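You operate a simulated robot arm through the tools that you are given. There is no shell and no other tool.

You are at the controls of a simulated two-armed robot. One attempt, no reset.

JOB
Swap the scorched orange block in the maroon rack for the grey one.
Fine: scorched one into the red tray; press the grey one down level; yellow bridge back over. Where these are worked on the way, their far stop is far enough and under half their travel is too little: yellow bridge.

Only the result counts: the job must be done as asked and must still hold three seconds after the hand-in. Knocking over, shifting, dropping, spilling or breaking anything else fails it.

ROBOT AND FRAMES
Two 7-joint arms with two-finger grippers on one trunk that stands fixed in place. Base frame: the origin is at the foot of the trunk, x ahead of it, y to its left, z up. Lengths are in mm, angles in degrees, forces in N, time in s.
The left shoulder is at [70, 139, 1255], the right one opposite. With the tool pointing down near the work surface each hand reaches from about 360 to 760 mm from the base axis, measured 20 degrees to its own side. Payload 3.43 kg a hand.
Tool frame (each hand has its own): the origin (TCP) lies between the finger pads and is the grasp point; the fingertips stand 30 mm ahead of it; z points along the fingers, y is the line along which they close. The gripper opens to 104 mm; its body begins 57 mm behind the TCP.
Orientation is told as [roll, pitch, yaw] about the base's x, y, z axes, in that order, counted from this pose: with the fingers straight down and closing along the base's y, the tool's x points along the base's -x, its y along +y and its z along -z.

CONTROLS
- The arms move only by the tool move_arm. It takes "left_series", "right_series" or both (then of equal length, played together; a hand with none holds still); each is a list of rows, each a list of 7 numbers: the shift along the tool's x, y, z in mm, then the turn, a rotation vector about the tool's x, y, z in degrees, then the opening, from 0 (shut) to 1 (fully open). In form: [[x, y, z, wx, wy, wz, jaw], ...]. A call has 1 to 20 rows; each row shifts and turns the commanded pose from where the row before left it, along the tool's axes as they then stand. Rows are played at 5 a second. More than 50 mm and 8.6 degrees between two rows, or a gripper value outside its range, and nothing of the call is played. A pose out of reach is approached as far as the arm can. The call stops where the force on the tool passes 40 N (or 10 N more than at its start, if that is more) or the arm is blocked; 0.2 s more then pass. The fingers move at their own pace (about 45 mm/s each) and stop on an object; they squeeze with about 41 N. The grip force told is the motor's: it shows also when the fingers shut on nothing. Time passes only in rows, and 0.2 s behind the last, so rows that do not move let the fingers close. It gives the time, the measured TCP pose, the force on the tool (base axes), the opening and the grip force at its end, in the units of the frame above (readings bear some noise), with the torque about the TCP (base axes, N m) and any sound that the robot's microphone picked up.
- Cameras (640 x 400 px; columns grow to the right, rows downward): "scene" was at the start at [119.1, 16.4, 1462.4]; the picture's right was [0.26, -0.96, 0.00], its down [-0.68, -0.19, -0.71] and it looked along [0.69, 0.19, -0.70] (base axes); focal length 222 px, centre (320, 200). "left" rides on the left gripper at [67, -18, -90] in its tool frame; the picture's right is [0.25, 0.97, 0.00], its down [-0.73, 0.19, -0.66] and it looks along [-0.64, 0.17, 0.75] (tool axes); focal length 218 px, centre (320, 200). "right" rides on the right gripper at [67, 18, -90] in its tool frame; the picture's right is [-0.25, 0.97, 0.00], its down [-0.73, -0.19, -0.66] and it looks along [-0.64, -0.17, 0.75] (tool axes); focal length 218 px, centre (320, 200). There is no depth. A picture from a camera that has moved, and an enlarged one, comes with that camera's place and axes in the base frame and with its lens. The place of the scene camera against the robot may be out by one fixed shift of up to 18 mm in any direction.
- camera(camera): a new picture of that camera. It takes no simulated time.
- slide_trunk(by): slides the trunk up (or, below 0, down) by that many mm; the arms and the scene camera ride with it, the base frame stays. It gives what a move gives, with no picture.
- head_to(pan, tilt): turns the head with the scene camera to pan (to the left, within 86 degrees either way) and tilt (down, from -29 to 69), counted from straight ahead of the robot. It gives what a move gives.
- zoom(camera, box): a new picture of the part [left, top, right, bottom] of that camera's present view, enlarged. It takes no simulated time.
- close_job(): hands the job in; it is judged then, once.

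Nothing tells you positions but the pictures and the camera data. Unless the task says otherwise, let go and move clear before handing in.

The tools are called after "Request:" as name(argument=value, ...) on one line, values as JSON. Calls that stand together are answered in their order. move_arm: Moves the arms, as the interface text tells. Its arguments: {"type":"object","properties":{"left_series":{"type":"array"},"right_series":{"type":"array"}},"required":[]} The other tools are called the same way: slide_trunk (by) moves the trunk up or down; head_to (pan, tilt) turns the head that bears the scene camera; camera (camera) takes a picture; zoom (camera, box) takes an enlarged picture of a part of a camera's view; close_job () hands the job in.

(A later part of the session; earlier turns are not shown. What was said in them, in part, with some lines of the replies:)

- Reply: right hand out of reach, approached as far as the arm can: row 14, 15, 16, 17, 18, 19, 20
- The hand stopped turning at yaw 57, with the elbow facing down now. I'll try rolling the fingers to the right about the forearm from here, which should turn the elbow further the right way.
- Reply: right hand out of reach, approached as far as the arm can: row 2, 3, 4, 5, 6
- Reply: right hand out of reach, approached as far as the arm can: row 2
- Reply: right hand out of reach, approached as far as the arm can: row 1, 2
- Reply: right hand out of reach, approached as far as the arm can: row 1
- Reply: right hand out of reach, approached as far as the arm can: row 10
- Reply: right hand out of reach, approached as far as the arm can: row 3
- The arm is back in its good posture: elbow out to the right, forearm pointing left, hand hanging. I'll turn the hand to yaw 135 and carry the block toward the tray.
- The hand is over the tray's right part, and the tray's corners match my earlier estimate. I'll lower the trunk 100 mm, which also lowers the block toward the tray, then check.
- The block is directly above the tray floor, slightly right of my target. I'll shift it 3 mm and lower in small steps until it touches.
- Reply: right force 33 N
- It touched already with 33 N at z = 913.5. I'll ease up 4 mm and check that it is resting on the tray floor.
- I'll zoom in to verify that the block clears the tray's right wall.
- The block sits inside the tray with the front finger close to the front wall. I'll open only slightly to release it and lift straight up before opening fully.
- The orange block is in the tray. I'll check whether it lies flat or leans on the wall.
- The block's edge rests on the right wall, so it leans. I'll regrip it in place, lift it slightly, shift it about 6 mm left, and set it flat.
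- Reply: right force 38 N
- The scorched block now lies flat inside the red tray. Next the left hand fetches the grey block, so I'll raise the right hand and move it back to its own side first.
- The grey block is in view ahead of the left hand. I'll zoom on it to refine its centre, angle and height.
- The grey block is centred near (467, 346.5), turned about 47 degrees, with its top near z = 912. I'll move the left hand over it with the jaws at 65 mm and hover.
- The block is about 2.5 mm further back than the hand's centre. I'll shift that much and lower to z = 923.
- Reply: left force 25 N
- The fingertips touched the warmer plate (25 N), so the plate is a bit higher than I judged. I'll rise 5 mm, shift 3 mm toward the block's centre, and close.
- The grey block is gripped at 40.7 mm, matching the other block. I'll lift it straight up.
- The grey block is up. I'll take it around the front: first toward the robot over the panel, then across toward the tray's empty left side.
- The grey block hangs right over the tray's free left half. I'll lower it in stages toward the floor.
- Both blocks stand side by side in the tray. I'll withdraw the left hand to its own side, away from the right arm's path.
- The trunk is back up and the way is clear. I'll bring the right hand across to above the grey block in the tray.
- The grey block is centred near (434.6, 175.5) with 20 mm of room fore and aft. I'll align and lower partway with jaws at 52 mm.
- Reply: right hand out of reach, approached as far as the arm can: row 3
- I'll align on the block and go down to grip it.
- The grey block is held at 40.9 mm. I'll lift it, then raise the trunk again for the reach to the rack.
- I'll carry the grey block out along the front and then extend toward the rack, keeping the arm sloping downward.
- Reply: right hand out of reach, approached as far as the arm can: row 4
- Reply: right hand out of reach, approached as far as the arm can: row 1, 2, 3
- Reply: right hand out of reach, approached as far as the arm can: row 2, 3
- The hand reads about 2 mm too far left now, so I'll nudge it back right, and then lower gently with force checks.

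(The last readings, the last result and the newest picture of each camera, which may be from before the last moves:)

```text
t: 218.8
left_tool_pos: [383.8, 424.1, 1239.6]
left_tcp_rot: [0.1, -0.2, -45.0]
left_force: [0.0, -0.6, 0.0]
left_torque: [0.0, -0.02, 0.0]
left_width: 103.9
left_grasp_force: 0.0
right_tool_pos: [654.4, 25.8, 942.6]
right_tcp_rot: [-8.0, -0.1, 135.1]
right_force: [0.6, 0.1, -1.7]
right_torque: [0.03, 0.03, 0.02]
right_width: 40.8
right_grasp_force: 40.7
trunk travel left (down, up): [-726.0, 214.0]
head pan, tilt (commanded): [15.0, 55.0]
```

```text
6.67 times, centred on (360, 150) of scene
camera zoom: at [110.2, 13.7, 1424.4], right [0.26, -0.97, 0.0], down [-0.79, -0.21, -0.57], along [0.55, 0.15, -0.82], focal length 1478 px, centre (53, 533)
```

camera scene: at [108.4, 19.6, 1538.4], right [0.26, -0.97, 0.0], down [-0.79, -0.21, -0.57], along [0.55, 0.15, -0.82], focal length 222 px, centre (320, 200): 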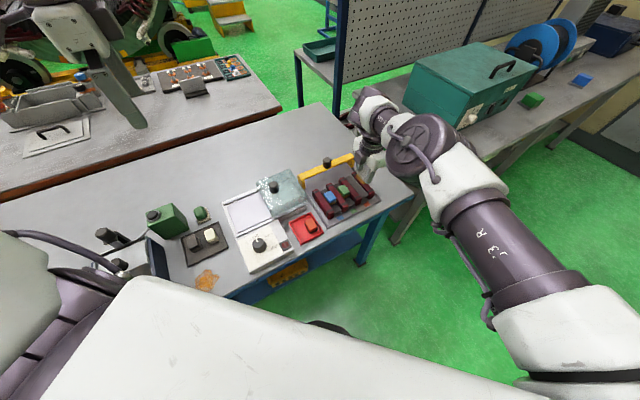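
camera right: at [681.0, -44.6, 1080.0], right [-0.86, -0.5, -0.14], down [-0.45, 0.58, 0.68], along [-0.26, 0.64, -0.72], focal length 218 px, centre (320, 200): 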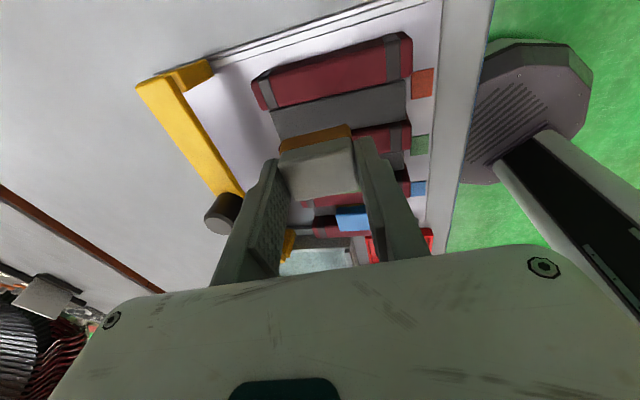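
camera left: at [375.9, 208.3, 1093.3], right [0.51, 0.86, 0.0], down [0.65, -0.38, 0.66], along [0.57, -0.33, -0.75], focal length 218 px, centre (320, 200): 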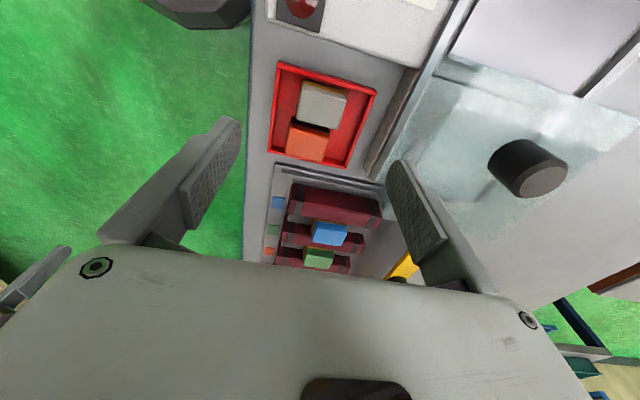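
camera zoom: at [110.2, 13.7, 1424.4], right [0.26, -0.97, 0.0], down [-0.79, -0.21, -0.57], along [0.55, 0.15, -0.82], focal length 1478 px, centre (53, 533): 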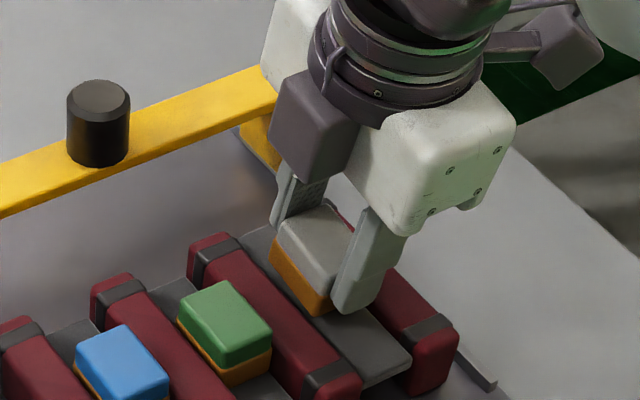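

The block is poised at the slot's mouth. I'll lower it 9 mm in small steps and watch the force.

Request:
move_arm(right_series=[[0, 0.4, 3, 0, 0, 0, 0], [0, 0.4, 3, 0, 0, 0, 0], [0, 0.4, 3, 0, 0, 0, 0]])

Request:
zoom(camera="right", box=[230, 50, 430, 210])

Request:
zoom(camera="scene", box=[330, 120, 390, 180])

```text
t: 219.6
left_tool_pos: [384.2, 425.3, 1238.6]
left_tcp_rot: [-0.1, -0.1, -45.0]
left_force: [0.2, -0.1, -0.8]
left_torque: [-0.02, 0.01, -0.04]
left_width: 104.2
left_grasp_force: 0.1
right_tool_pos: [654.0, 25.6, 934.7]
right_tcp_rot: [-8.1, -0.1, 135.0]
right_force: [-0.8, 0.2, 5.4]
right_torque: [-0.09, 0.06, -0.01]
right_width: 40.8
right_grasp_force: 40.7
trunk travel left (down, up): [-726.0, 214.0]
head pan, tilt (commanded): [15.0, 55.0]
```

```text
2.50 times, centred on (330, 130) of right
camera zoom: at [680.7, -43.0, 1021.9], right [-0.86, -0.5, -0.13], down [-0.45, 0.58, 0.68], along [-0.26, 0.64, -0.72], focal length 546 px, centre (295, 375)
```

zoom: 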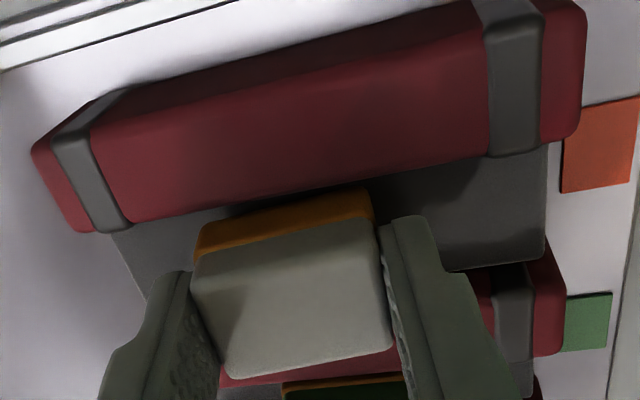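

```text
6.67 times, centred on (360, 150) of scene
camera zoom: at [109.6, 13.8, 1424.6], right [0.26, -0.97, 0.0], down [-0.79, -0.21, -0.57], along [0.55, 0.15, -0.82], focal length 1478 px, centre (53, 533)
```

zoom: 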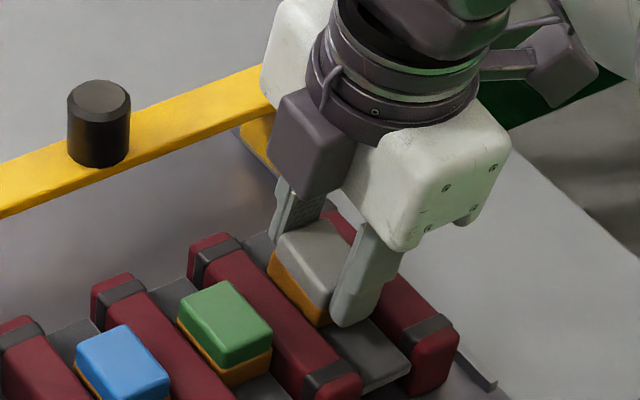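

A light contact of 5 N appeared with the block about 6 to 9 mm above its seat. I'll press 2 mm more and see how the force develops.

Request:
move_arm(right_series=[[0, 0.2, 1.2, 0, 0, 0, 0], [0, 0.2, 1.2, 0, 0, 0, 0]])

```text
t: 220.2
left_tool_pos: [383.8, 424.5, 1238.9]
left_tcp_rot: [0.0, -0.2, -45.0]
left_force: [0.2, -0.4, 0.3]
left_torque: [-0.02, -0.01, 0.02]
left_width: 104.0
left_grasp_force: 0.1
right_tool_pos: [653.8, 25.7, 931.8]
right_tcp_rot: [-8.0, -0.2, 135.0]
right_force: [0.7, -1.7, 4.2]
right_torque: [-0.1, 0.0, 0.02]
right_width: 41.0
right_grasp_force: 40.5
trunk travel left (down, up): [-726.0, 214.0]
head pan, tilt (commanded): [15.0, 55.0]
```

The force stays at 4 N, so the block is sliding into the slot. I'll continue down in small steps.

Request:
move_arm(right_series=[[0, 0.2, 1.5, 0, 0, 0, 0], [0, 0.2, 1.5, 0, 0, 0, 0]])

```text
t: 220.8
left_tool_pos: [384.3, 424.6, 1238.5]
left_tcp_rot: [0.0, -0.1, -45.0]
left_force: [0.6, 1.0, 0.4]
left_torque: [-0.01, 0.0, -0.01]
left_width: 103.8
left_grasp_force: 0.0
right_tool_pos: [654.6, 26.1, 928.7]
right_tcp_rot: [-8.0, -0.1, 135.1]
right_force: [1.3, -1.2, 4.1]
right_torque: [-0.12, 0.0, 0.06]
right_width: 40.9
right_grasp_force: 41.4
trunk travel left (down, up): [-726.0, 214.0]
head pan, tilt (commanded): [15.0, 55.0]
```

Request:
zoom(camera="scene", box=[330, 120, 390, 180])

Request:
zoom(camera="right", box=[230, 50, 430, 210])

```text
6.67 times, centred on (360, 150) of scene
camera zoom: at [109.5, 13.1, 1424.5], right [0.26, -0.97, 0.0], down [-0.79, -0.21, -0.57], along [0.55, 0.15, -0.82], focal length 1478 px, centre (53, 533)
```

zoom: 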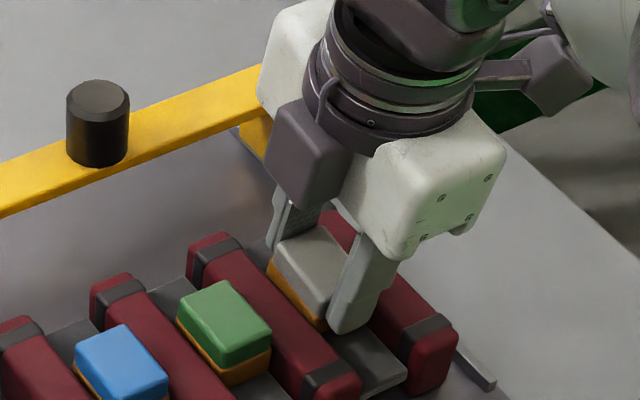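

```text
2.50 times, centred on (330, 130) of right
camera zoom: at [680.6, -42.9, 1016.5], right [-0.86, -0.5, -0.14], down [-0.45, 0.58, 0.68], along [-0.26, 0.64, -0.72], focal length 546 px, centre (295, 375)
```

zoom: 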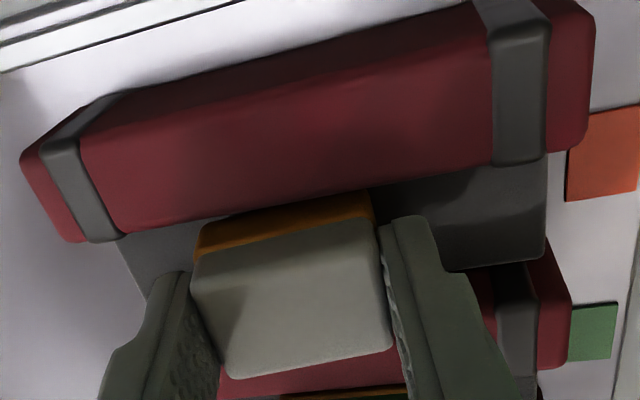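

The grey block sits between the bars, nearly down. A few more small steps until it seats.

Request:
move_arm(right_series=[[0, 0.2, 1.2, 0, 0, 0, 0], [0, 0.2, 1.2, 0, 0, 0, 0]])

```text
t: 221.3
left_tool_pos: [383.9, 424.3, 1238.0]
left_tcp_rot: [0.0, -0.2, -45.0]
left_force: [0.1, 0.7, 0.7]
left_torque: [0.01, 0.06, 0.0]
left_width: 104.1
left_grasp_force: 0.1
right_tool_pos: [654.5, 25.9, 926.4]
right_tcp_rot: [-8.0, -0.1, 135.0]
right_force: [0.0, -0.7, 5.5]
right_torque: [-0.13, 0.01, -0.01]
right_width: 40.9
right_grasp_force: 41.1
trunk travel left (down, up): [-726.0, 214.0]
head pan, tilt (commanded): [15.0, 55.0]
```

Request:
move_arm(right_series=[[0, 0.2, 1.2, 0, 0, 0, 0], [0, 0.2, 1.2, 0, 0, 0, 0]])

```text
t: 221.9
left_tool_pos: [382.1, 423.9, 1238.6]
left_tcp_rot: [-0.1, -0.2, -44.9]
left_force: [0.7, -0.3, 0.6]
left_torque: [-0.03, -0.01, 0.02]
left_width: 104.0
left_grasp_force: 0.0
right_tool_pos: [653.5, 26.5, 925.3]
right_tcp_rot: [-8.2, 0.0, 135.0]
right_force: [1.1, -2.0, 16.2]
right_torque: [-0.12, 0.29, 0.03]
right_width: 40.8
right_grasp_force: 41.4
trunk travel left (down, up): [-726.0, 214.0]
head pan, tilt (commanded): [15.0, 55.0]
```

It has bottomed at the front edge (16 N). I'll ease off, release, and lift away.

Request:
move_arm(right_series=[[0, 0, -1, 0, 0, 0, 0], [0, 0, 0, 0, 0, 0, 0.46], [0, 0, 0, 0, 0, 0, 0.55], [0, -1.4, -9.9, 0, 0, 0, 0.6], [0, -2.8, -19.8, 0, 0, 0, 0.6], [0, -2.8, -19.8, 0, 0, 0, 0.6]])

Request:
zoom(camera="right", box=[230, 40, 430, 200])

Request:
zoom(camera="scene", box=[310, 120, 390, 190])

```text
t: 223.3
left_tool_pos: [382.8, 423.8, 1237.7]
left_tcp_rot: [0.0, -0.2, -45.0]
left_force: [-0.7, 0.3, 0.5]
left_torque: [0.01, 0.01, 0.0]
left_width: 103.9
left_grasp_force: 0.1
right_tool_pos: [651.8, 25.9, 976.2]
right_tcp_rot: [-8.0, -0.1, 135.0]
right_force: [0.2, 0.0, -0.2]
right_torque: [0.01, -0.02, 0.01]
right_width: 62.4
right_grasp_force: 0.1
trunk travel left (down, up): [-726.0, 214.0]
head pan, tilt (commanded): [15.0, 55.0]
```

```text
2.50 times, centred on (330, 120) of right
camera zoom: at [679.4, -42.1, 1063.9], right [-0.86, -0.5, -0.13], down [-0.45, 0.58, 0.68], along [-0.26, 0.64, -0.72], focal length 546 px, centre (295, 400)
```

zoom: 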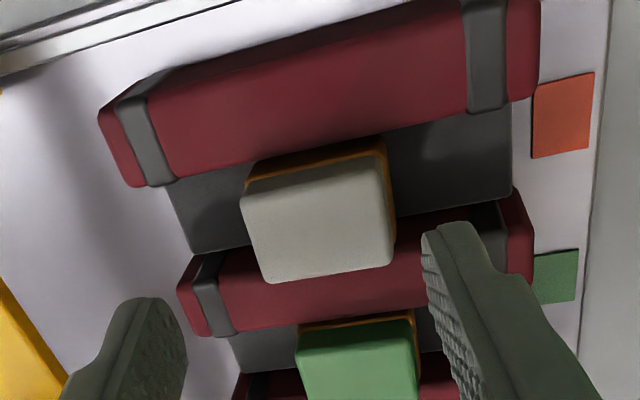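

```text
5.71 times, centred on (350, 155) of scene
camera zoom: at [109.1, 13.6, 1424.5], right [0.26, -0.97, 0.0], down [-0.79, -0.21, -0.57], along [0.55, 0.15, -0.82], focal length 1267 px, centre (149, 457)
```

zoom: 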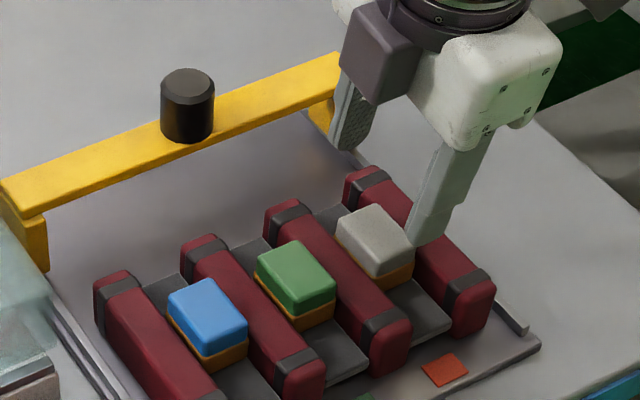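

The grey block stands in the slot, close to level with its neighbours. Now I'll close the fingers and press down on its top to make it fully level.

Request:
move_arm(right_series=[[0, 0, 0, 0, 0, 0, 0], [0, 0, 0, 0, 0, 0, 0], [0, 0, 0, 0, 0, 0, 0], [0, 0, 0, 0, 0, 0, 0], [0.8, 3.7, 11.6, 0, 0, 0, 0], [0.7, 3.7, 11.6, 0, 0, 0, 0]])

Request:
zoom(camera="right", box=[230, 40, 430, 200])

Request:
zoom(camera="scene", box=[310, 120, 390, 190])

```text
t: 224.8
left_tool_pos: [384.0, 424.7, 1237.9]
left_tcp_rot: [0.0, -0.1, -45.0]
left_force: [0.4, 0.6, 0.1]
left_torque: [0.02, -0.03, 0.0]
left_width: 104.1
left_grasp_force: 0.0
right_tool_pos: [651.1, 21.9, 951.2]
right_tcp_rot: [-7.9, -0.2, 135.0]
right_force: [-0.1, 0.1, -0.1]
right_torque: [-0.05, -0.01, 0.03]
right_width: 0.0
right_grasp_force: 34.6
trunk travel left (down, up): [-726.0, 214.0]
head pan, tilt (commanded): [15.0, 55.0]
```

```text
2.50 times, centred on (330, 120) of right
camera zoom: at [678.8, -46.9, 1038.5], right [-0.86, -0.5, -0.13], down [-0.45, 0.58, 0.68], along [-0.26, 0.64, -0.72], focal length 546 px, centre (295, 400)
```

zoom: 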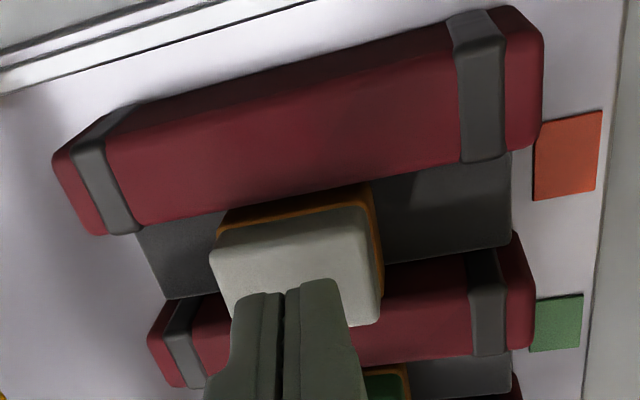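

```text
5.71 times, centred on (350, 155) of scene
camera zoom: at [110.5, 13.3, 1424.4], right [0.26, -0.97, 0.0], down [-0.79, -0.21, -0.57], along [0.55, 0.15, -0.82], focal length 1267 px, centre (149, 457)
```

zoom: 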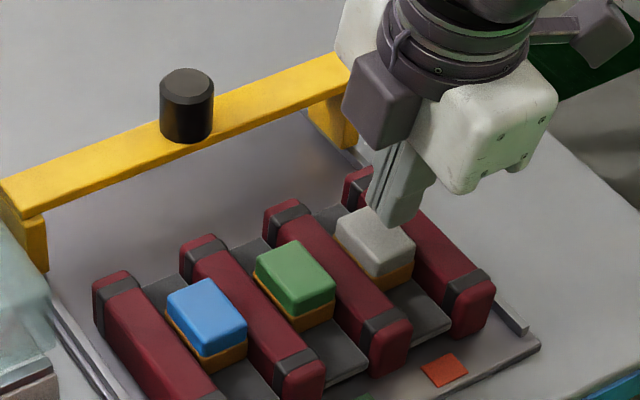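

The closed fingertips are just above the block. I'll press down in 1.5 mm steps.

Request:
move_arm(right_series=[[0, 0.2, 1.5, 0, 0, 0, 0], [0, 0.2, 1.5, 0, 0, 0, 0]])

```text
t: 225.3
left_tool_pos: [384.7, 424.5, 1238.8]
left_tcp_rot: [0.0, -0.1, -45.0]
left_force: [0.1, 0.2, 0.1]
left_torque: [0.05, -0.05, 0.02]
left_width: 104.0
left_grasp_force: 0.0
right_tool_pos: [652.6, 21.5, 947.1]
right_tcp_rot: [-8.0, -0.1, 135.0]
right_force: [0.8, -0.4, -0.1]
right_torque: [0.01, 0.0, -0.02]
right_width: 0.0
right_grasp_force: 34.6
trunk travel left (down, up): [-726.0, 214.0]
head pan, tilt (commanded): [15.0, 55.0]
```

Request:
move_arm(right_series=[[0, 0.2, 1.5, 0, 0, 0, 0], [0, 0.2, 1.5, 0, 0, 0, 0]])

```text
t: 225.9
left_tool_pos: [384.4, 425.7, 1237.7]
left_tcp_rot: [0.0, -0.1, -45.0]
left_force: [-0.3, -0.5, 0.2]
left_torque: [0.02, 0.01, -0.01]
left_width: 104.1
left_grasp_force: 0.1
right_tool_pos: [653.1, 21.7, 945.1]
right_tcp_rot: [-8.1, -0.1, 135.1]
right_force: [-0.2, 0.2, -0.3]
right_torque: [-0.01, -0.02, -0.02]
right_width: 0.1
right_grasp_force: 34.8
trunk travel left (down, up): [-726.0, 214.0]
head pan, tilt (commanded): [15.0, 55.0]
```

Request:
move_arm(right_series=[[0, 0.2, 1.5, 0, 0, 0, 0], [0, 0.2, 1.5, 0, 0, 0, 0]])

```text
t: 226.6
left_tool_pos: [385.0, 424.1, 1238.3]
left_tcp_rot: [0.1, -0.2, -45.0]
left_force: [-0.5, 0.1, -0.5]
left_torque: [-0.03, -0.01, 0.04]
left_width: 104.2
left_grasp_force: 0.0
right_tool_pos: [651.5, 20.4, 942.9]
right_tcp_rot: [-7.9, -0.1, 135.0]
right_force: [0.0, 0.5, 1.1]
right_torque: [-0.01, 0.02, 0.02]
right_width: 0.0
right_grasp_force: 34.9
trunk travel left (down, up): [-726.0, 214.0]
head pan, tilt (commanded): [15.0, 55.0]
```

First contact at about 1 N. I'll keep pressing in 1 mm steps.

Request:
move_arm(right_series=[[0, 0.1, 1, 0, 0, 0, 0], [0, 0.1, 1, 0, 0, 0, 0]])

```text
t: 227.2
left_tool_pos: [384.0, 424.3, 1237.6]
left_tcp_rot: [0.0, -0.2, -45.1]
left_force: [-0.3, -0.4, 0.1]
left_torque: [-0.02, -0.03, -0.03]
left_width: 104.2
left_grasp_force: 0.0
right_tool_pos: [652.7, 21.7, 941.1]
right_tcp_rot: [-7.9, 0.0, 135.0]
right_force: [1.5, 0.0, 0.5]
right_torque: [0.02, -0.02, 0.03]
right_width: 0.2
right_grasp_force: 34.9
trunk travel left (down, up): [-726.0, 214.0]
head pan, tilt (commanded): [15.0, 55.0]
```

Request:
move_arm(right_series=[[0, 0.2, 1.5, 0, 0, 0, 0], [0, 0.2, 1.5, 0, 0, 0, 0]])

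Request:
zoom(camera="right", box=[230, 60, 430, 220])

Request:
zoom(camera="scene", box=[330, 120, 390, 180])

```text
t: 227.8
left_tool_pos: [383.5, 424.3, 1238.8]
left_tcp_rot: [0.1, -0.2, -45.0]
left_force: [0.5, 0.2, 0.8]
left_torque: [-0.03, 0.01, 0.01]
left_width: 104.1
left_grasp_force: 0.1
right_tool_pos: [651.8, 21.2, 937.4]
right_tcp_rot: [-8.1, -0.1, 135.1]
right_force: [-0.7, 0.2, 1.8]
right_torque: [0.02, 0.03, 0.03]
right_width: 0.0
right_grasp_force: 34.7
trunk travel left (down, up): [-726.0, 214.0]
head pan, tilt (commanded): [15.0, 55.0]
```

```text
2.50 times, centred on (330, 140) of right
camera zoom: at [679.0, -46.9, 1024.8], right [-0.86, -0.5, -0.14], down [-0.45, 0.58, 0.68], along [-0.26, 0.64, -0.72], focal length 546 px, centre (295, 350)
```

zoom: 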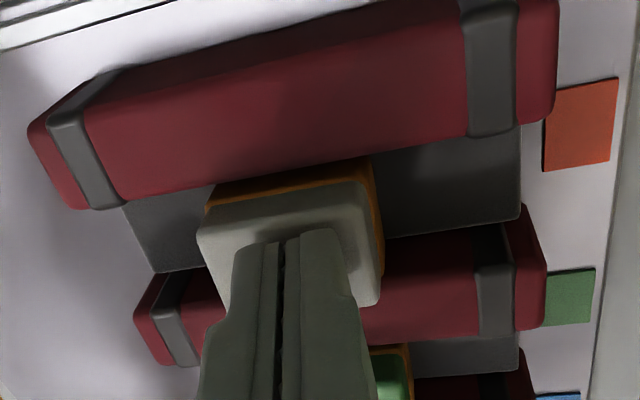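

```text
6.67 times, centred on (360, 150) of scene
camera zoom: at [109.6, 13.6, 1424.5], right [0.26, -0.97, 0.0], down [-0.79, -0.21, -0.57], along [0.55, 0.15, -0.82], focal length 1478 px, centre (53, 533)
```

zoom: 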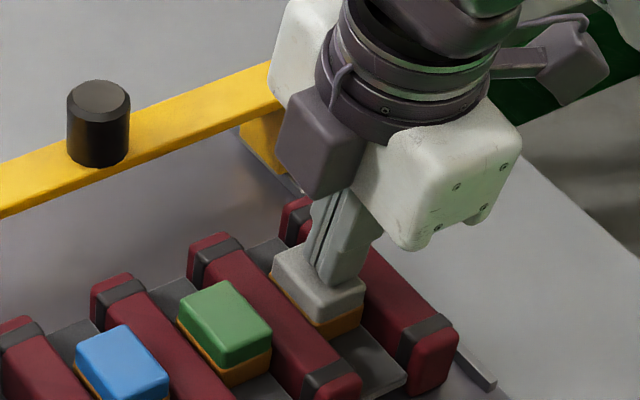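

Request:
move_arm(right_series=[[0, 0.2, 1.5, 0, 0, 0, 0], [0, 0.2, 1.5, 0, 0, 0, 0]])

```text
t: 228.3
left_tool_pos: [382.4, 425.7, 1238.2]
left_tcp_rot: [0.1, -0.2, -45.0]
left_force: [-1.4, 0.7, 0.6]
left_torque: [-0.01, 0.04, 0.0]
left_width: 104.1
left_grasp_force: 0.1
right_tool_pos: [651.0, 21.7, 937.5]
right_tcp_rot: [-8.1, 0.0, 134.9]
right_force: [2.4, -0.6, 15.1]
right_torque: [-0.04, 0.02, 0.0]
right_width: 0.4
right_grasp_force: 34.7
trunk travel left (down, up): [-726.0, 214.0]
head pan, tilt (commanded): [15.0, 55.0]
```

The block now resists at 15 N. I'll press a little harder to be sure it is fully down.

Request:
move_arm(right_series=[[0, 0.1, 1.2, 0, 0, 0, 0], [0, 0.1, 1.2, 0, 0, 0, 0]])

```text
t: 228.9
left_tool_pos: [381.6, 425.2, 1240.4]
left_tcp_rot: [0.1, -0.4, -45.0]
left_force: [0.3, -0.4, -0.1]
left_torque: [0.01, 0.01, 0.02]
left_width: 103.9
left_grasp_force: 0.0
right_tool_pos: [651.4, 21.8, 935.5]
right_tcp_rot: [-8.3, 0.2, 135.0]
right_force: [5.6, 0.4, 29.9]
right_torque: [-0.11, -0.01, 0.01]
right_width: 0.0
right_grasp_force: 35.0
trunk travel left (down, up): [-726.0, 214.0]
head pan, tilt (commanded): [15.0, 55.0]
```

About 30 N pressed. I'll lift off and inspect whether its top is level with the green one.

Request:
move_arm(right_series=[[0, -1.4, -10, 0, 0, 0, 0], [0, -2.9, -20, 0, 0, 0, 0], [0, -2.9, -20, 0, 0, 0, 0]])

Request:
zoom(camera="right", box=[230, 30, 430, 190])

Request:
zoom(camera="scene", box=[310, 120, 390, 190])

```text
t: 229.8
left_tool_pos: [383.1, 424.0, 1237.9]
left_tcp_rot: [0.0, -0.2, -44.9]
left_force: [-0.2, 0.1, 0.8]
left_torque: [-0.01, 0.02, 0.03]
left_width: 103.8
left_grasp_force: 0.0
right_tool_pos: [649.7, 22.3, 982.5]
right_tcp_rot: [-7.9, -0.1, 135.0]
right_force: [-1.0, -0.2, 0.3]
right_torque: [-0.06, 0.01, 0.01]
right_width: 0.1
right_grasp_force: 34.6
trunk travel left (down, up): [-726.0, 214.0]
head pan, tilt (commanded): [15.0, 55.0]
```

```text
2.50 times, centred on (330, 110) of right
camera zoom: at [677.4, -46.3, 1069.5], right [-0.86, -0.5, -0.13], down [-0.45, 0.58, 0.68], along [-0.26, 0.64, -0.72], focal length 546 px, centre (295, 425)
```

zoom: 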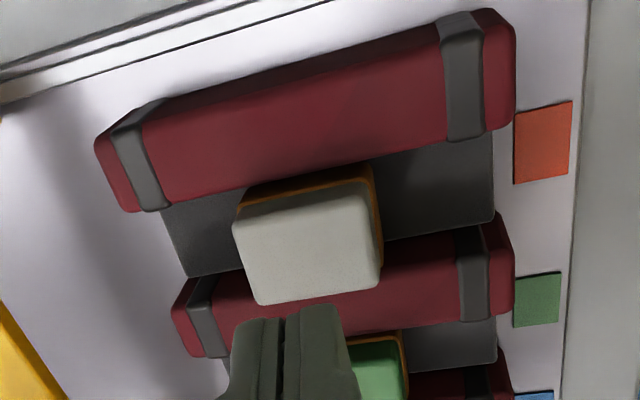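

```text
5.71 times, centred on (350, 155) of scene
camera zoom: at [109.1, 13.5, 1424.4], right [0.26, -0.97, 0.0], down [-0.79, -0.21, -0.57], along [0.55, 0.15, -0.82], focal length 1267 px, centre (149, 457)
```

zoom: 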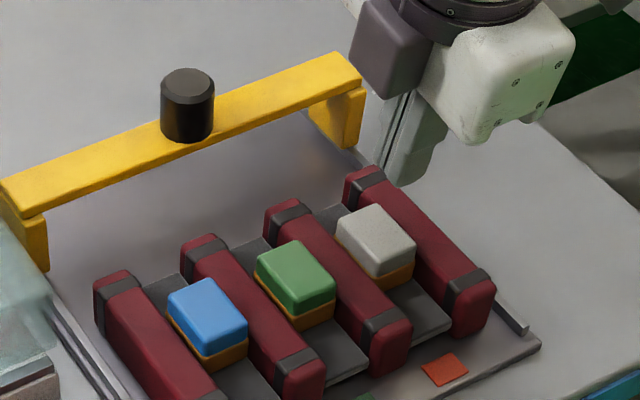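

It looks level with its neighbours. I'll zoom in to compare the three tops more exactly.

Request:
zoom(camera="scene", box=[325, 145, 375, 190])

Request:
camera(camera="scene")

```text
8.89 times, centred on (350, 168) of scene
camera zoom: at [109.1, 13.5, 1424.4], right [0.26, -0.97, 0.0], down [-0.79, -0.21, -0.57], along [0.55, 0.15, -0.82], focal length 1971 px, centre (53, 489)
```

zoom: 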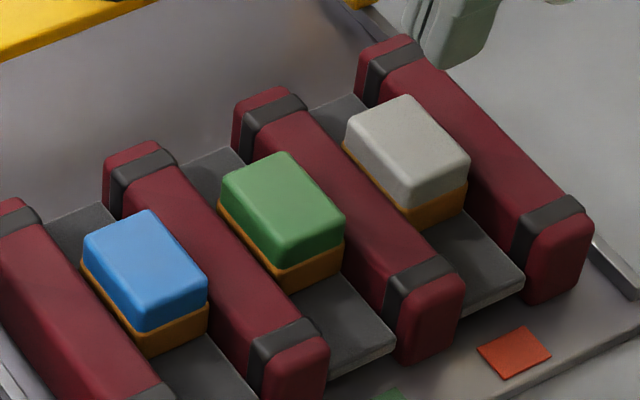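

```text
taken
camera scene: at [109.1, 13.5, 1424.4], right [0.26, -0.97, 0.0], down [-0.79, -0.21, -0.57], along [0.55, 0.15, -0.82], focal length 222 px, centre (320, 200)
```

scene: 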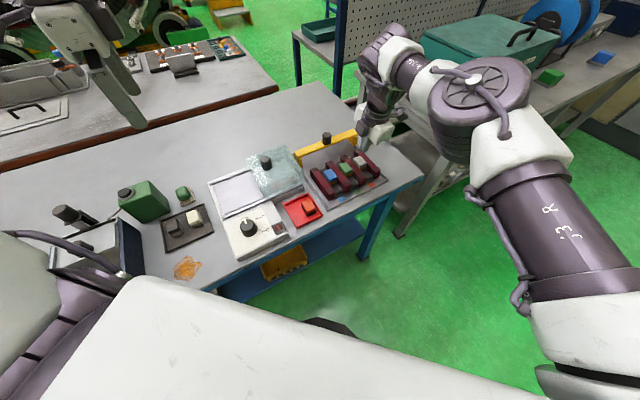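

All three blocks show the same height and line up, so the grey one is seated level. Next is the bridge: I'll retreat, level the hand, and turn it to yaw 45 to grip the knob again.

Request:
move_arm(right_series=[[-1.4, 27.3, -23.5, -2, 0, 0, 0.5], [-1.4, 27.3, -23.5, -2, 0, 0, 1], [-1.4, 27.3, -23, -2, 0, 0, 1], [-1.4, 27.3, -22, -2, 0, 0, 1]])

Request:
move_arm(right_series=[[0, 0, 0, 0, 0, 8.2, 1], [0, 0, 0, 0, 0, 8.2, 1], [0, 0, 0, 0, 0, 8.2, 1], [0, 0, 0, 0, 0, 8.2, 1], [0, 0, 0, 0, 0, 8.2, 1], [0, 0, 0, 0, 0, 8.2, 1], [0, 0, 0, 0, 0, 8.2, 1], [0, 0, 0, 0, 0, 8.2, 1], [0, 0, 0, 0, 0, 8.2, 1], [0, 0, 0, 0, 0, 8.2, 1], [0, 0, 0, 0, 0, 8.0, 1]])

```text
t: 230.8
left_tool_pos: [382.9, 422.7, 1240.2]
left_tcp_rot: [0.1, -0.2, -45.1]
left_force: [0.4, -0.5, 0.4]
left_torque: [0.02, -0.02, -0.01]
left_width: 103.9
left_grasp_force: 0.0
right_tool_pos: [563.5, -59.5, 1065.9]
right_tcp_rot: [-0.1, 0.0, 135.1]
right_force: [-0.5, -0.1, -0.4]
right_torque: [0.01, -0.04, 0.01]
right_width: 86.7
right_grasp_force: 0.1
trunk travel left (down, up): [-726.0, 214.0]
head pan, tilt (commanded): [15.0, 55.0]
```

```text
t: 233.2
left_tool_pos: [384.4, 424.4, 1238.4]
left_tcp_rot: [0.1, -0.2, -45.0]
left_force: [-0.2, -0.9, -0.6]
left_torque: [0.01, 0.03, 0.0]
left_width: 104.3
left_grasp_force: 0.0
right_tool_pos: [566.2, -57.1, 1063.2]
right_tcp_rot: [0.1, -0.1, 45.0]
right_force: [-0.1, 0.1, 0.7]
right_torque: [-0.01, 0.02, 0.01]
right_width: 104.0
right_grasp_force: 0.1
trunk travel left (down, up): [-726.0, 214.0]
head pan, tilt (commanded): [15.0, 55.0]
```

Level at yaw 45. I'll tip the hand 40 degrees outward, which shortens the reach needed, and approach a point just in front of the knob.

Request:
move_arm(right_series=[[0, 0, 0, 0, -8, 0, 1], [0, 0, 0, 0, -8, 0, 1], [0, 0, 0, 0, -8, 0, 1], [0, 0, 0, 0, -8, 0, 1], [0, 0, 0, 0, -8, 0, 1], [-17.3, 10.6, 28.4, 0, 0, 0, 1], [-17.3, 10.6, 28.4, 0, 0, 0, 1], [-17.3, 10.6, 28.4, 0, 0, 0, 1], [-17.3, 10.6, 28.4, 0, 0, 0, 1], [-17.3, 10.6, 28.4, 0, 0, 0, 1]])

Request:
camera(camera="right")

```text
t: 235.3
left_tool_pos: [385.0, 426.5, 1236.8]
left_tcp_rot: [-0.2, -0.2, -45.0]
left_force: [0.6, 0.3, -0.1]
left_torque: [0.0, 0.01, 0.01]
left_width: 104.0
left_grasp_force: 0.1
right_tool_pos: [637.5, 93.3, 1007.8]
right_tcp_rot: [0.1, -39.9, 45.0]
right_force: [-0.4, 1.1, 0.1]
right_torque: [-0.01, 0.01, -0.02]
right_width: 104.3
right_grasp_force: 0.0
trunk travel left (down, up): [-726.0, 214.0]
head pan, tilt (commanded): [15.0, 55.0]
```

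```text
taken
camera right: at [549.4, 28.8, 1035.7], right [-0.55, 0.82, 0.16], down [0.23, -0.04, 0.97], along [0.8, 0.57, -0.17], focal length 218 px, centre (320, 200)
```

right: 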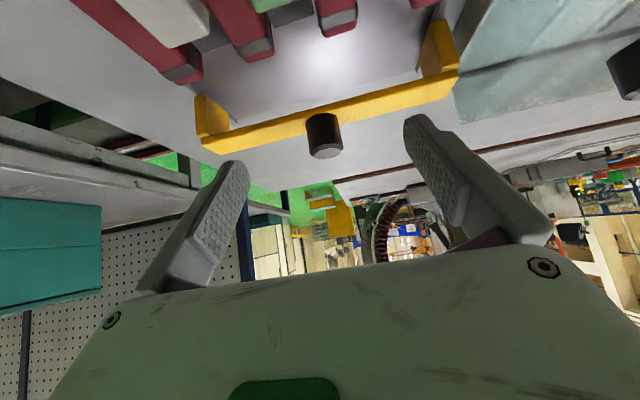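

The knob shows up at (699, 150), as expected, centred between the fingers. I'll move in so the fingertips straddle it.

Request:
move_arm(right_series=[[-6.9, -0.8, 18.4, 0, 0, 0, 1], [-6.9, -0.8, 18.4, 0, 0, 0, 1], [-6.8, -0.8, 18.4, 0, 0, 0, 1], [-6.8, -0.8, 17, 0, 0, 0, 1]])

Request:
camera(camera="right")

Request:
zoom(camera="scene", box=[290, 100, 400, 190])

```text
t: 236.3
left_tool_pos: [384.9, 425.9, 1238.1]
left_tcp_rot: [0.0, -0.2, -45.1]
left_force: [0.4, 0.2, 0.2]
left_torque: [0.0, 0.02, 0.03]
left_width: 103.7
left_grasp_force: 0.0
right_tool_pos: [689.4, 136.2, 972.5]
right_tcp_rot: [0.1, -40.0, 45.0]
right_force: [0.4, 0.3, 0.3]
right_torque: [-0.02, -0.03, 0.03]
right_width: 104.0
right_grasp_force: 0.0
trunk travel left (down, up): [-726.0, 214.0]
head pan, tilt (commanded): [15.0, 55.0]
```

```text
taken
camera right: at [601.2, 72.1, 998.8], right [-0.55, 0.82, 0.16], down [0.23, -0.04, 0.97], along [0.8, 0.57, -0.17], focal length 218 px, centre (320, 200)
```

right: 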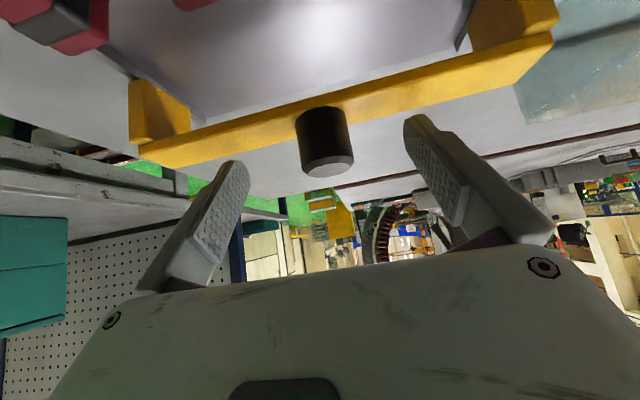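

```text
4.44 times, centred on (345, 145) of scene
camera zoom: at [110.6, 14.8, 1424.4], right [0.26, -0.97, 0.0], down [-0.79, -0.21, -0.57], along [0.55, 0.15, -0.82], focal length 986 px, centre (209, 444)
```

zoom: 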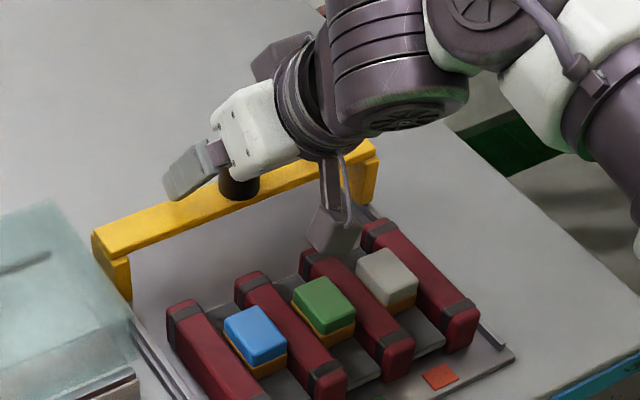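

The fingertips straddle the knob without contact. I'll centre by 3 mm, lower 3 mm, and close on it.

Request:
move_arm(right_series=[[1.9, 2.8, 2.3, 0, 0, 0, 1], [0, 0, 0, 0, 0, 0, 0.5], [0, 0, 0, 0, 0, 0, 0], [0, 0, 0, 0, 0, 0, 0], [0, 0, 0, 0, 0, 0, 0], [0, 0, 0, 0, 0, 0, 0], [0, 0, 0, 0, 0, 0, 0]])

Request:
camera(camera="right")

```text
t: 237.9
left_tool_pos: [383.5, 426.1, 1238.9]
left_tcp_rot: [-0.1, -0.3, -45.1]
left_force: [-0.3, -0.2, -1.1]
left_torque: [0.0, 0.0, 0.02]
left_width: 104.1
left_grasp_force: 0.1
right_tool_pos: [686.6, 139.9, 970.4]
right_tcp_rot: [-0.1, -39.9, 45.2]
right_force: [-4.7, 4.3, -4.6]
right_torque: [0.15, -0.25, 0.17]
right_width: 31.1
right_grasp_force: 44.8
trunk travel left (down, up): [-726.0, 214.0]
head pan, tilt (commanded): [15.0, 55.0]
```

```text
taken
camera right: at [597.9, 75.0, 996.5], right [-0.55, 0.82, 0.16], down [0.23, -0.04, 0.97], along [0.8, 0.57, -0.17], focal length 218 px, centre (320, 200)
```

right: 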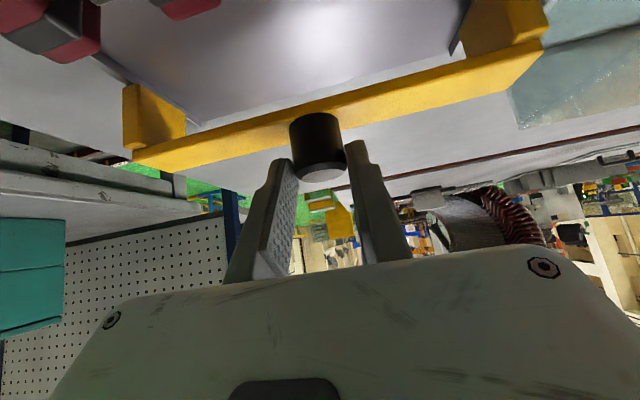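

The knob is gripped. I'll pull the bridge forward along its rails, starting gently.

Request:
move_arm(right_series=[[7.7, 0, -6.4, 0, 0, 0, 0], [7.7, 0, -6.4, 0, 0, 0, 0], [7.7, 0, -6.4, 0, 0, 0, 0]])

Request:
camera(camera="right")

```text
t: 238.8
left_tool_pos: [383.9, 426.8, 1236.8]
left_tcp_rot: [0.0, -0.2, -45.0]
left_force: [-0.9, -0.2, -0.7]
left_torque: [0.02, 0.01, -0.03]
left_width: 103.8
left_grasp_force: 0.0
right_tool_pos: [665.6, 119.0, 969.9]
right_tcp_rot: [0.0, -39.9, 45.2]
right_force: [-8.2, 9.0, -10.9]
right_torque: [0.78, -0.74, 0.35]
right_width: 31.2
right_grasp_force: 44.8
trunk travel left (down, up): [-726.0, 214.0]
head pan, tilt (commanded): [15.0, 55.0]
```

```text
taken
camera right: at [577.3, 54.4, 996.7], right [-0.55, 0.82, 0.16], down [0.23, -0.04, 0.97], along [0.8, 0.57, -0.17], focal length 218 px, centre (320, 200)
```

right: 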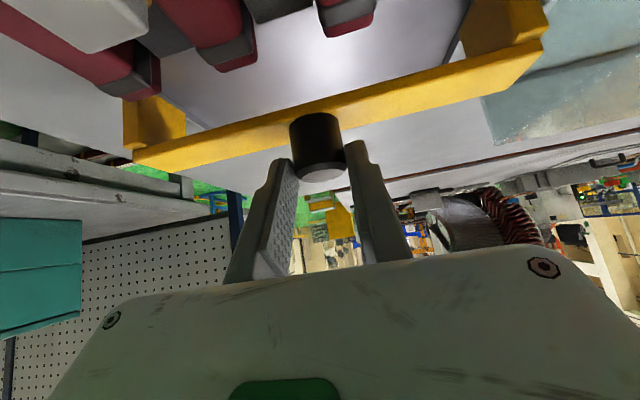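

It follows, with a small side force building up. I'll continue with a slight sideways correction.

Request:
move_arm(right_series=[[7.8, 0.6, -6.3, 0, 0, 0, 0], [7.8, 0.6, -6.3, 0, 0, 0, 0], [7.8, 0.4, -6.3, 0, 0, 0, 0], [7.8, 0.3, -6.3, 0, 0, 0, 0], [7.7, 0.3, -6.4, 0, 0, 0, 0]])

Request:
camera(camera="right")

Request:
zoom(camera="scene", box=[290, 100, 400, 190])

```text
t: 239.9
left_tool_pos: [384.7, 423.6, 1239.0]
left_tcp_rot: [0.0, -0.3, -45.2]
left_force: [1.0, 0.1, -0.8]
left_torque: [0.0, -0.01, -0.02]
left_width: 104.3
left_grasp_force: 0.1
right_tool_pos: [629.4, 83.3, 969.4]
right_tcp_rot: [0.0, -40.1, 44.9]
right_force: [1.0, -1.0, 2.8]
right_torque: [-0.72, 0.05, -0.07]
right_width: 31.4
right_grasp_force: 45.4
trunk travel left (down, up): [-726.0, 214.0]
head pan, tilt (commanded): [15.0, 55.0]
```

```text
taken
camera right: at [539.9, 18.2, 996.1], right [-0.54, 0.82, 0.16], down [0.23, -0.04, 0.97], along [0.81, 0.57, -0.17], focal length 218 px, centre (320, 200)
```

right: 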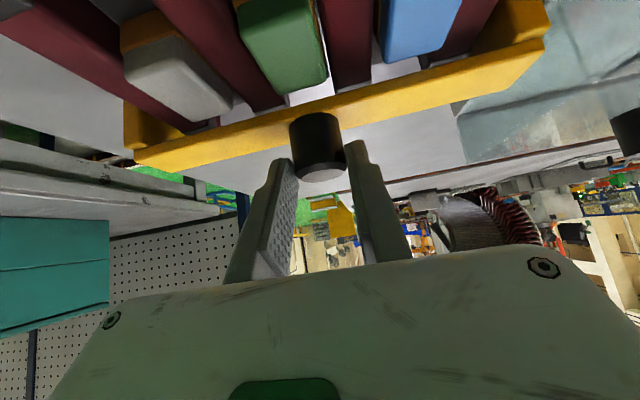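

```text
4.44 times, centred on (345, 145) of scene
camera zoom: at [109.8, 12.9, 1424.6], right [0.26, -0.97, 0.0], down [-0.79, -0.21, -0.57], along [0.55, 0.15, -0.82], focal length 986 px, centre (209, 444)
```

zoom: 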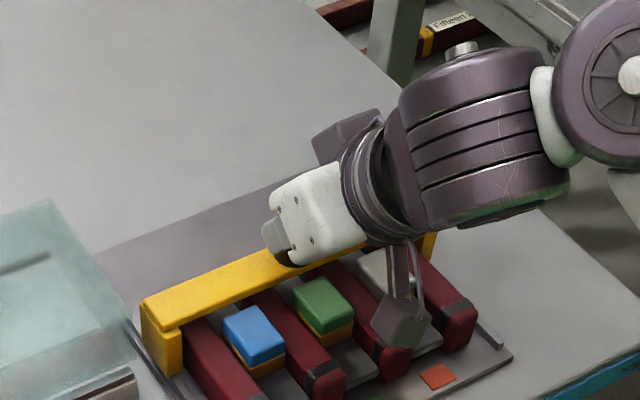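

The bridge is nearly back. Another 40 mm brings it over the blocks to where it started.

Request:
move_arm(right_series=[[7.7, 0.1, -6.4, 0, 0, 0, 0], [7.7, 0.1, -6.4, 0, 0, 0, 0], [7.7, 0.1, -6.4, 0, 0, 0, 0]])

Request:
camera(camera="right")

```text
t: 240.8
left_tool_pos: [384.1, 422.8, 1239.0]
left_tcp_rot: [0.1, -0.1, -45.0]
left_force: [0.6, 0.4, -0.4]
left_torque: [0.01, 0.01, 0.0]
left_width: 103.8
left_grasp_force: 0.1
right_tool_pos: [608.3, 62.5, 969.0]
right_tcp_rot: [0.3, -40.1, 44.7]
right_force: [6.0, -3.2, 5.3]
right_torque: [0.11, -0.61, -0.22]
right_width: 31.3
right_grasp_force: 44.9
trunk travel left (down, up): [-726.0, 214.0]
head pan, tilt (commanded): [15.0, 55.0]
```

```text
taken
camera right: at [519.3, -2.8, 996.3], right [-0.55, 0.82, 0.16], down [0.23, -0.04, 0.97], along [0.81, 0.57, -0.17], focal length 218 px, centre (320, 200)
```

right: 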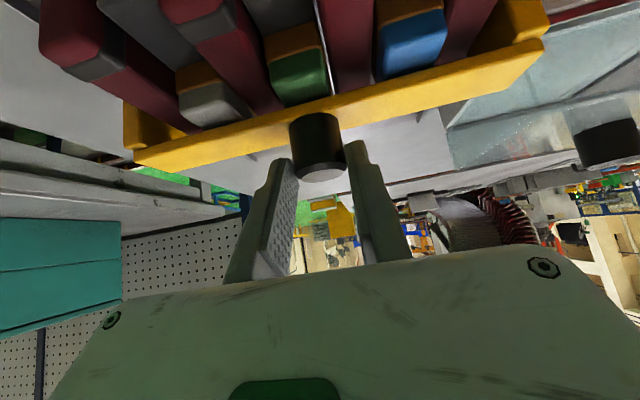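

About 10 mm remain. I'll finish in 5 mm steps and feel for the near stop.

Request:
move_arm(right_series=[[3.85, 0, -3.2, 0, 0, 0, 0], [3.85, 0, -3.2, 0, 0, 0, 0]])

```text
t: 241.3
left_tool_pos: [384.1, 423.7, 1238.9]
left_tcp_rot: [0.0, 0.0, -45.1]
left_force: [0.5, 0.4, -0.5]
left_torque: [-0.03, -0.01, 0.0]
left_width: 104.1
left_grasp_force: 0.1
right_tool_pos: [600.6, 54.4, 969.6]
right_tcp_rot: [0.2, -40.1, 44.8]
right_force: [9.3, -8.2, 8.7]
right_torque: [-0.19, -0.62, -0.34]
right_width: 31.4
right_grasp_force: 45.2
trunk travel left (down, up): [-726.0, 214.0]
head pan, tilt (commanded): [15.0, 55.0]
```

That is the full 121 mm back. I'll pull 2 mm more to feel whether it is against its near stop.

Request:
move_arm(right_series=[[1.5, -0.8, -1.3, 0, 0, 0, 0], [0, 0, 0, 0, 0, 0, 0]])

Request:
camera(camera="right")

Request:
zoom(camera="scene", box=[290, 110, 400, 200])

```text
t: 241.9
left_tool_pos: [385.6, 424.4, 1236.9]
left_tcp_rot: [-0.1, -0.1, -44.9]
left_force: [-0.5, -0.3, -0.4]
left_torque: [-0.02, 0.04, -0.04]
left_width: 104.0
left_grasp_force: 0.0
right_tool_pos: [601.1, 53.7, 969.7]
right_tcp_rot: [0.2, -40.2, 44.9]
right_force: [18.0, -1.9, 12.0]
right_torque: [-0.18, -0.79, -0.32]
right_width: 31.2
right_grasp_force: 44.8
trunk travel left (down, up): [-726.0, 214.0]
head pan, tilt (commanded): [15.0, 55.0]
```

```text
taken
camera right: at [512.6, -9.7, 996.1], right [-0.55, 0.82, 0.17], down [0.23, -0.04, 0.97], along [0.8, 0.57, -0.17], focal length 218 px, centre (320, 200)
```

right: 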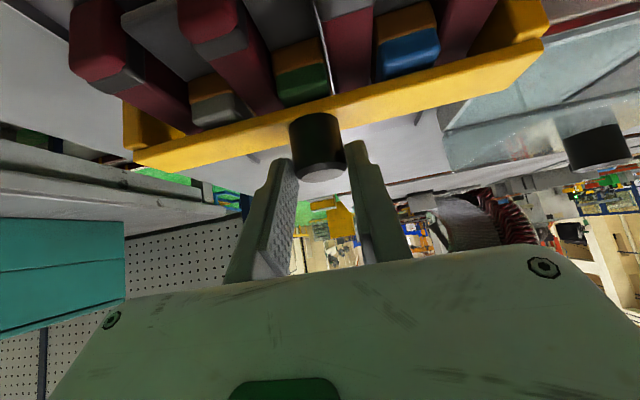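

```text
4.44 times, centred on (345, 155) of scene
camera zoom: at [111.9, 13.0, 1424.4], right [0.26, -0.97, 0.0], down [-0.79, -0.21, -0.57], along [0.55, 0.15, -0.82], focal length 986 px, centre (209, 400)
```

zoom: 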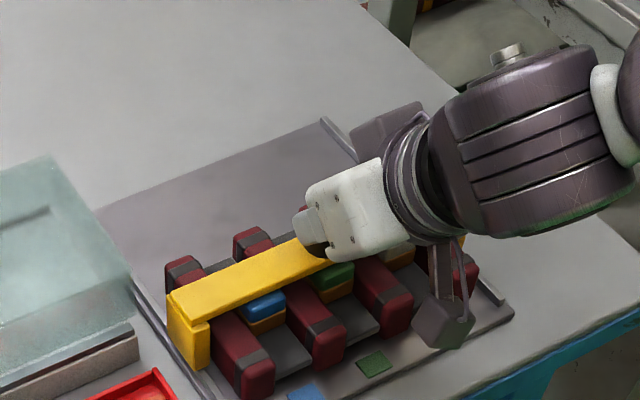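

The force rose in the pulling direction without motion, so the bridge is against its near stop, where it began. I'll release the knob and lift clear.

Request:
move_arm(right_series=[[-0.8, 0, 0.6, 0, 0, 0, 0.5], [0, 0, 0, 0, 0, 0, 1], [0, 0, 0, 0, 0, 0, 1], [0, 0, 0, 0, 0, 0, 1], [-16, 0, -19.2, 0, 0, 0, 1], [-16, 0, -19.2, 0, 0, 0, 1], [-16, 0, -19.2, 0, 0, 0, 1], [-16, 0, -19.2, 0, 0, 0, 1]])

Request:
camera(camera="right")

Request:
zoom(camera="scene", box=[290, 110, 400, 200])

```text
t: 243.8
left_tool_pos: [383.8, 424.7, 1238.0]
left_tcp_rot: [0.0, -0.2, -45.1]
left_force: [0.1, 0.1, -0.5]
left_torque: [0.03, 0.0, -0.02]
left_width: 104.0
left_grasp_force: 0.1
right_tool_pos: [600.4, 54.8, 1068.5]
right_tcp_rot: [0.0, -40.0, 45.0]
right_force: [0.7, 0.1, 0.9]
right_torque: [0.01, 0.02, -0.05]
right_width: 104.0
right_grasp_force: 0.0
trunk travel left (down, up): [-726.0, 214.0]
head pan, tilt (commanded): [15.0, 55.0]
```

```text
taken
camera right: at [511.4, -10.2, 1095.9], right [-0.55, 0.82, 0.16], down [0.23, -0.04, 0.97], along [0.8, 0.57, -0.17], focal length 218 px, centre (320, 200)
```

right: 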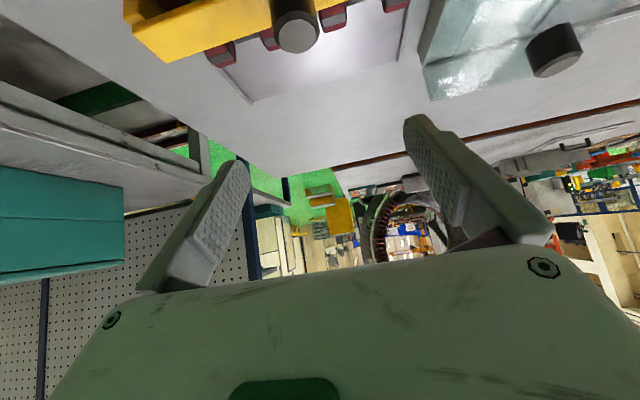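

```text
4.44 times, centred on (345, 155) of scene
camera zoom: at [109.4, 13.9, 1424.4], right [0.26, -0.97, 0.0], down [-0.79, -0.21, -0.57], along [0.55, 0.15, -0.82], focal length 986 px, centre (209, 400)
```

zoom: 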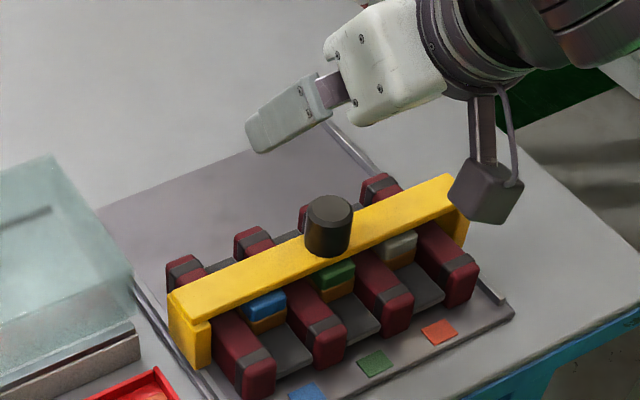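

The bridge is back over the blocks with the grey one in the right slot. I'll withdraw the right hand and make a final inspection.

Request:
move_arm(right_series=[[21.5, -14.7, -26.7, 0, 0, 0, 1], [21.5, -14.7, -26.7, 0, 0, 0, 1], [21.5, -14.7, -26.7, 0, 0, 0, 1], [21.5, -14.7, -26.7, 0, 0, 0, 1], [21.5, -14.7, -26.7, 0, 0, 0, 1], [21.5, -14.7, -26.7, 0, 0, 0, 1]])

Request:
camera(camera="scene")

Request:
zoom(camera="scene", box=[180, 120, 420, 270])

Request:
zoom(camera="scene", box=[310, 140, 390, 200])

Request:
zoom(camera="scene", box=[270, 180, 340, 230])

```text
t: 245.2
left_tool_pos: [383.0, 423.0, 1238.9]
left_tcp_rot: [0.1, -0.2, -45.0]
left_force: [-0.3, 0.4, -0.4]
left_torque: [0.03, -0.03, 0.02]
left_width: 103.9
left_grasp_force: 0.1
right_tool_pos: [519.4, -151.3, 1109.7]
right_tcp_rot: [0.2, -40.1, 45.1]
right_force: [0.8, -0.6, 0.4]
right_torque: [0.01, 0.01, 0.0]
right_width: 103.9
right_grasp_force: 0.0
trunk travel left (down, up): [-726.0, 214.0]
head pan, tilt (commanded): [15.0, 55.0]
```

```text
taken
camera scene: at [108.7, 11.8, 1424.6], right [0.26, -0.97, 0.0], down [-0.79, -0.21, -0.57], along [0.55, 0.15, -0.82], focal length 222 px, centre (320, 200)
```

scene: 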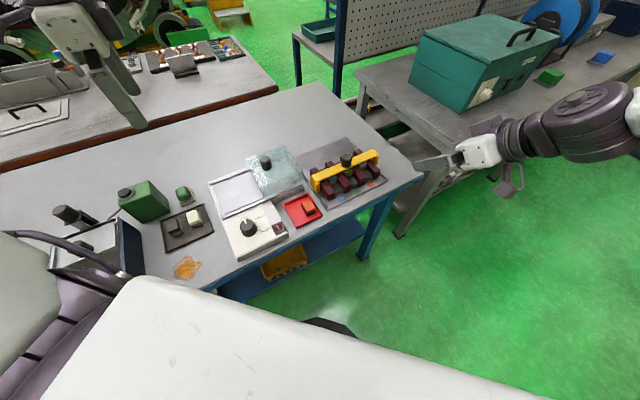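

```text
2.67 times, centred on (300, 195) of scene
camera zoom: at [108.7, 11.8, 1424.6], right [0.26, -0.97, 0.0], down [-0.79, -0.21, -0.57], along [0.55, 0.15, -0.82], focal length 591 px, centre (373, 213)
```

zoom: 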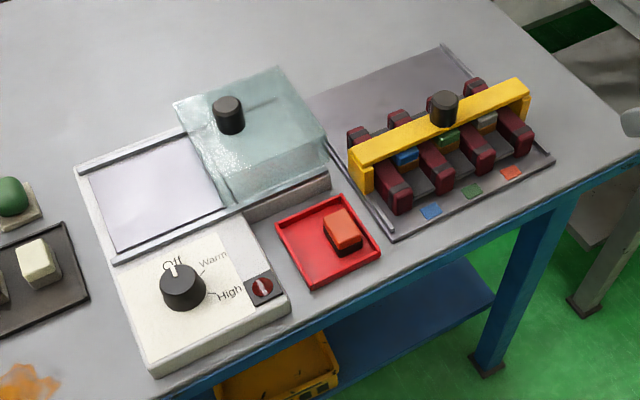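

```text
6.67 times, centred on (350, 170) of scene
camera zoom: at [108.7, 11.8, 1424.6], right [0.26, -0.97, 0.0], down [-0.79, -0.21, -0.57], along [0.55, 0.15, -0.82], focal length 1478 px, centre (120, 400)
```

zoom: 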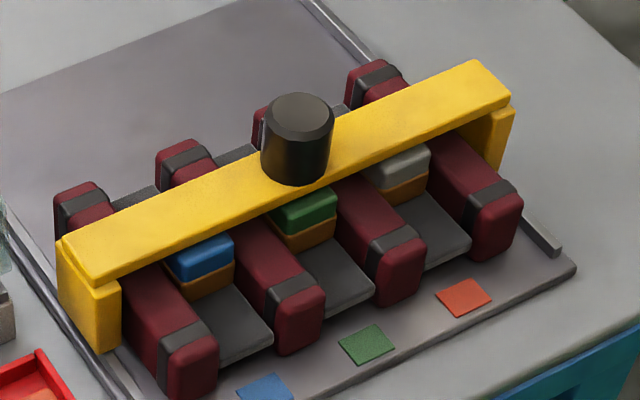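

```text
8.00 times, centred on (305, 205) of scene
camera zoom: at [108.7, 11.8, 1424.6], right [0.26, -0.97, 0.0], down [-0.79, -0.21, -0.57], along [0.55, 0.15, -0.82], focal length 1774 px, centre (440, 160)
```

zoom: 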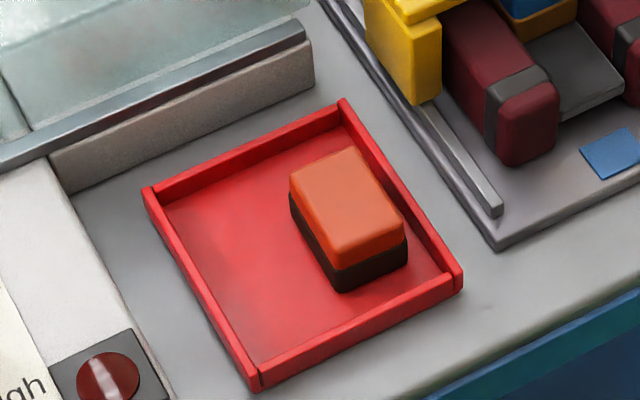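

Everything is where it should be: the scorched block lies flat in the red tray, the grey block sits level in its slot, the bridge is back at its near stop, and both hands are clear. I'm handing in the job.

Request:
close_job()

```text
The job is handed in.
```

The swap is finished and handed in. I have not seen the verdict, so what follows is from the last pictures and force readings.

- **Scorched orange block:** it lies flat in the red tray. On the first release it came down leaning on the tray wall, so I regripped it and set it flat.
- **Grey block:** it sits in the right-hand slot of the maroon rack. I pressed it down with about 30 N. In the close-up its top matches the blue and green ones.
- **Yellow bridge:** I slid it to its far stop, about 121 mm, to reach the blocks. It is now back over them, pulled against its near stop where it began.

The right arm could not reach the grey block on the warmer, so the left hand set it in the red tray and the right hand picked it up from there. The right arm also locked into a bad posture for a while with the orange block in its grip, and unwinding it meant swinging the hand widely. It brushed its own upper arm once but hit nothing else that I could see.

In the final view the warmer, its glass cover, the dial and the blocks I did not handle look as they did at the start. Both hands are open and clear of the table.
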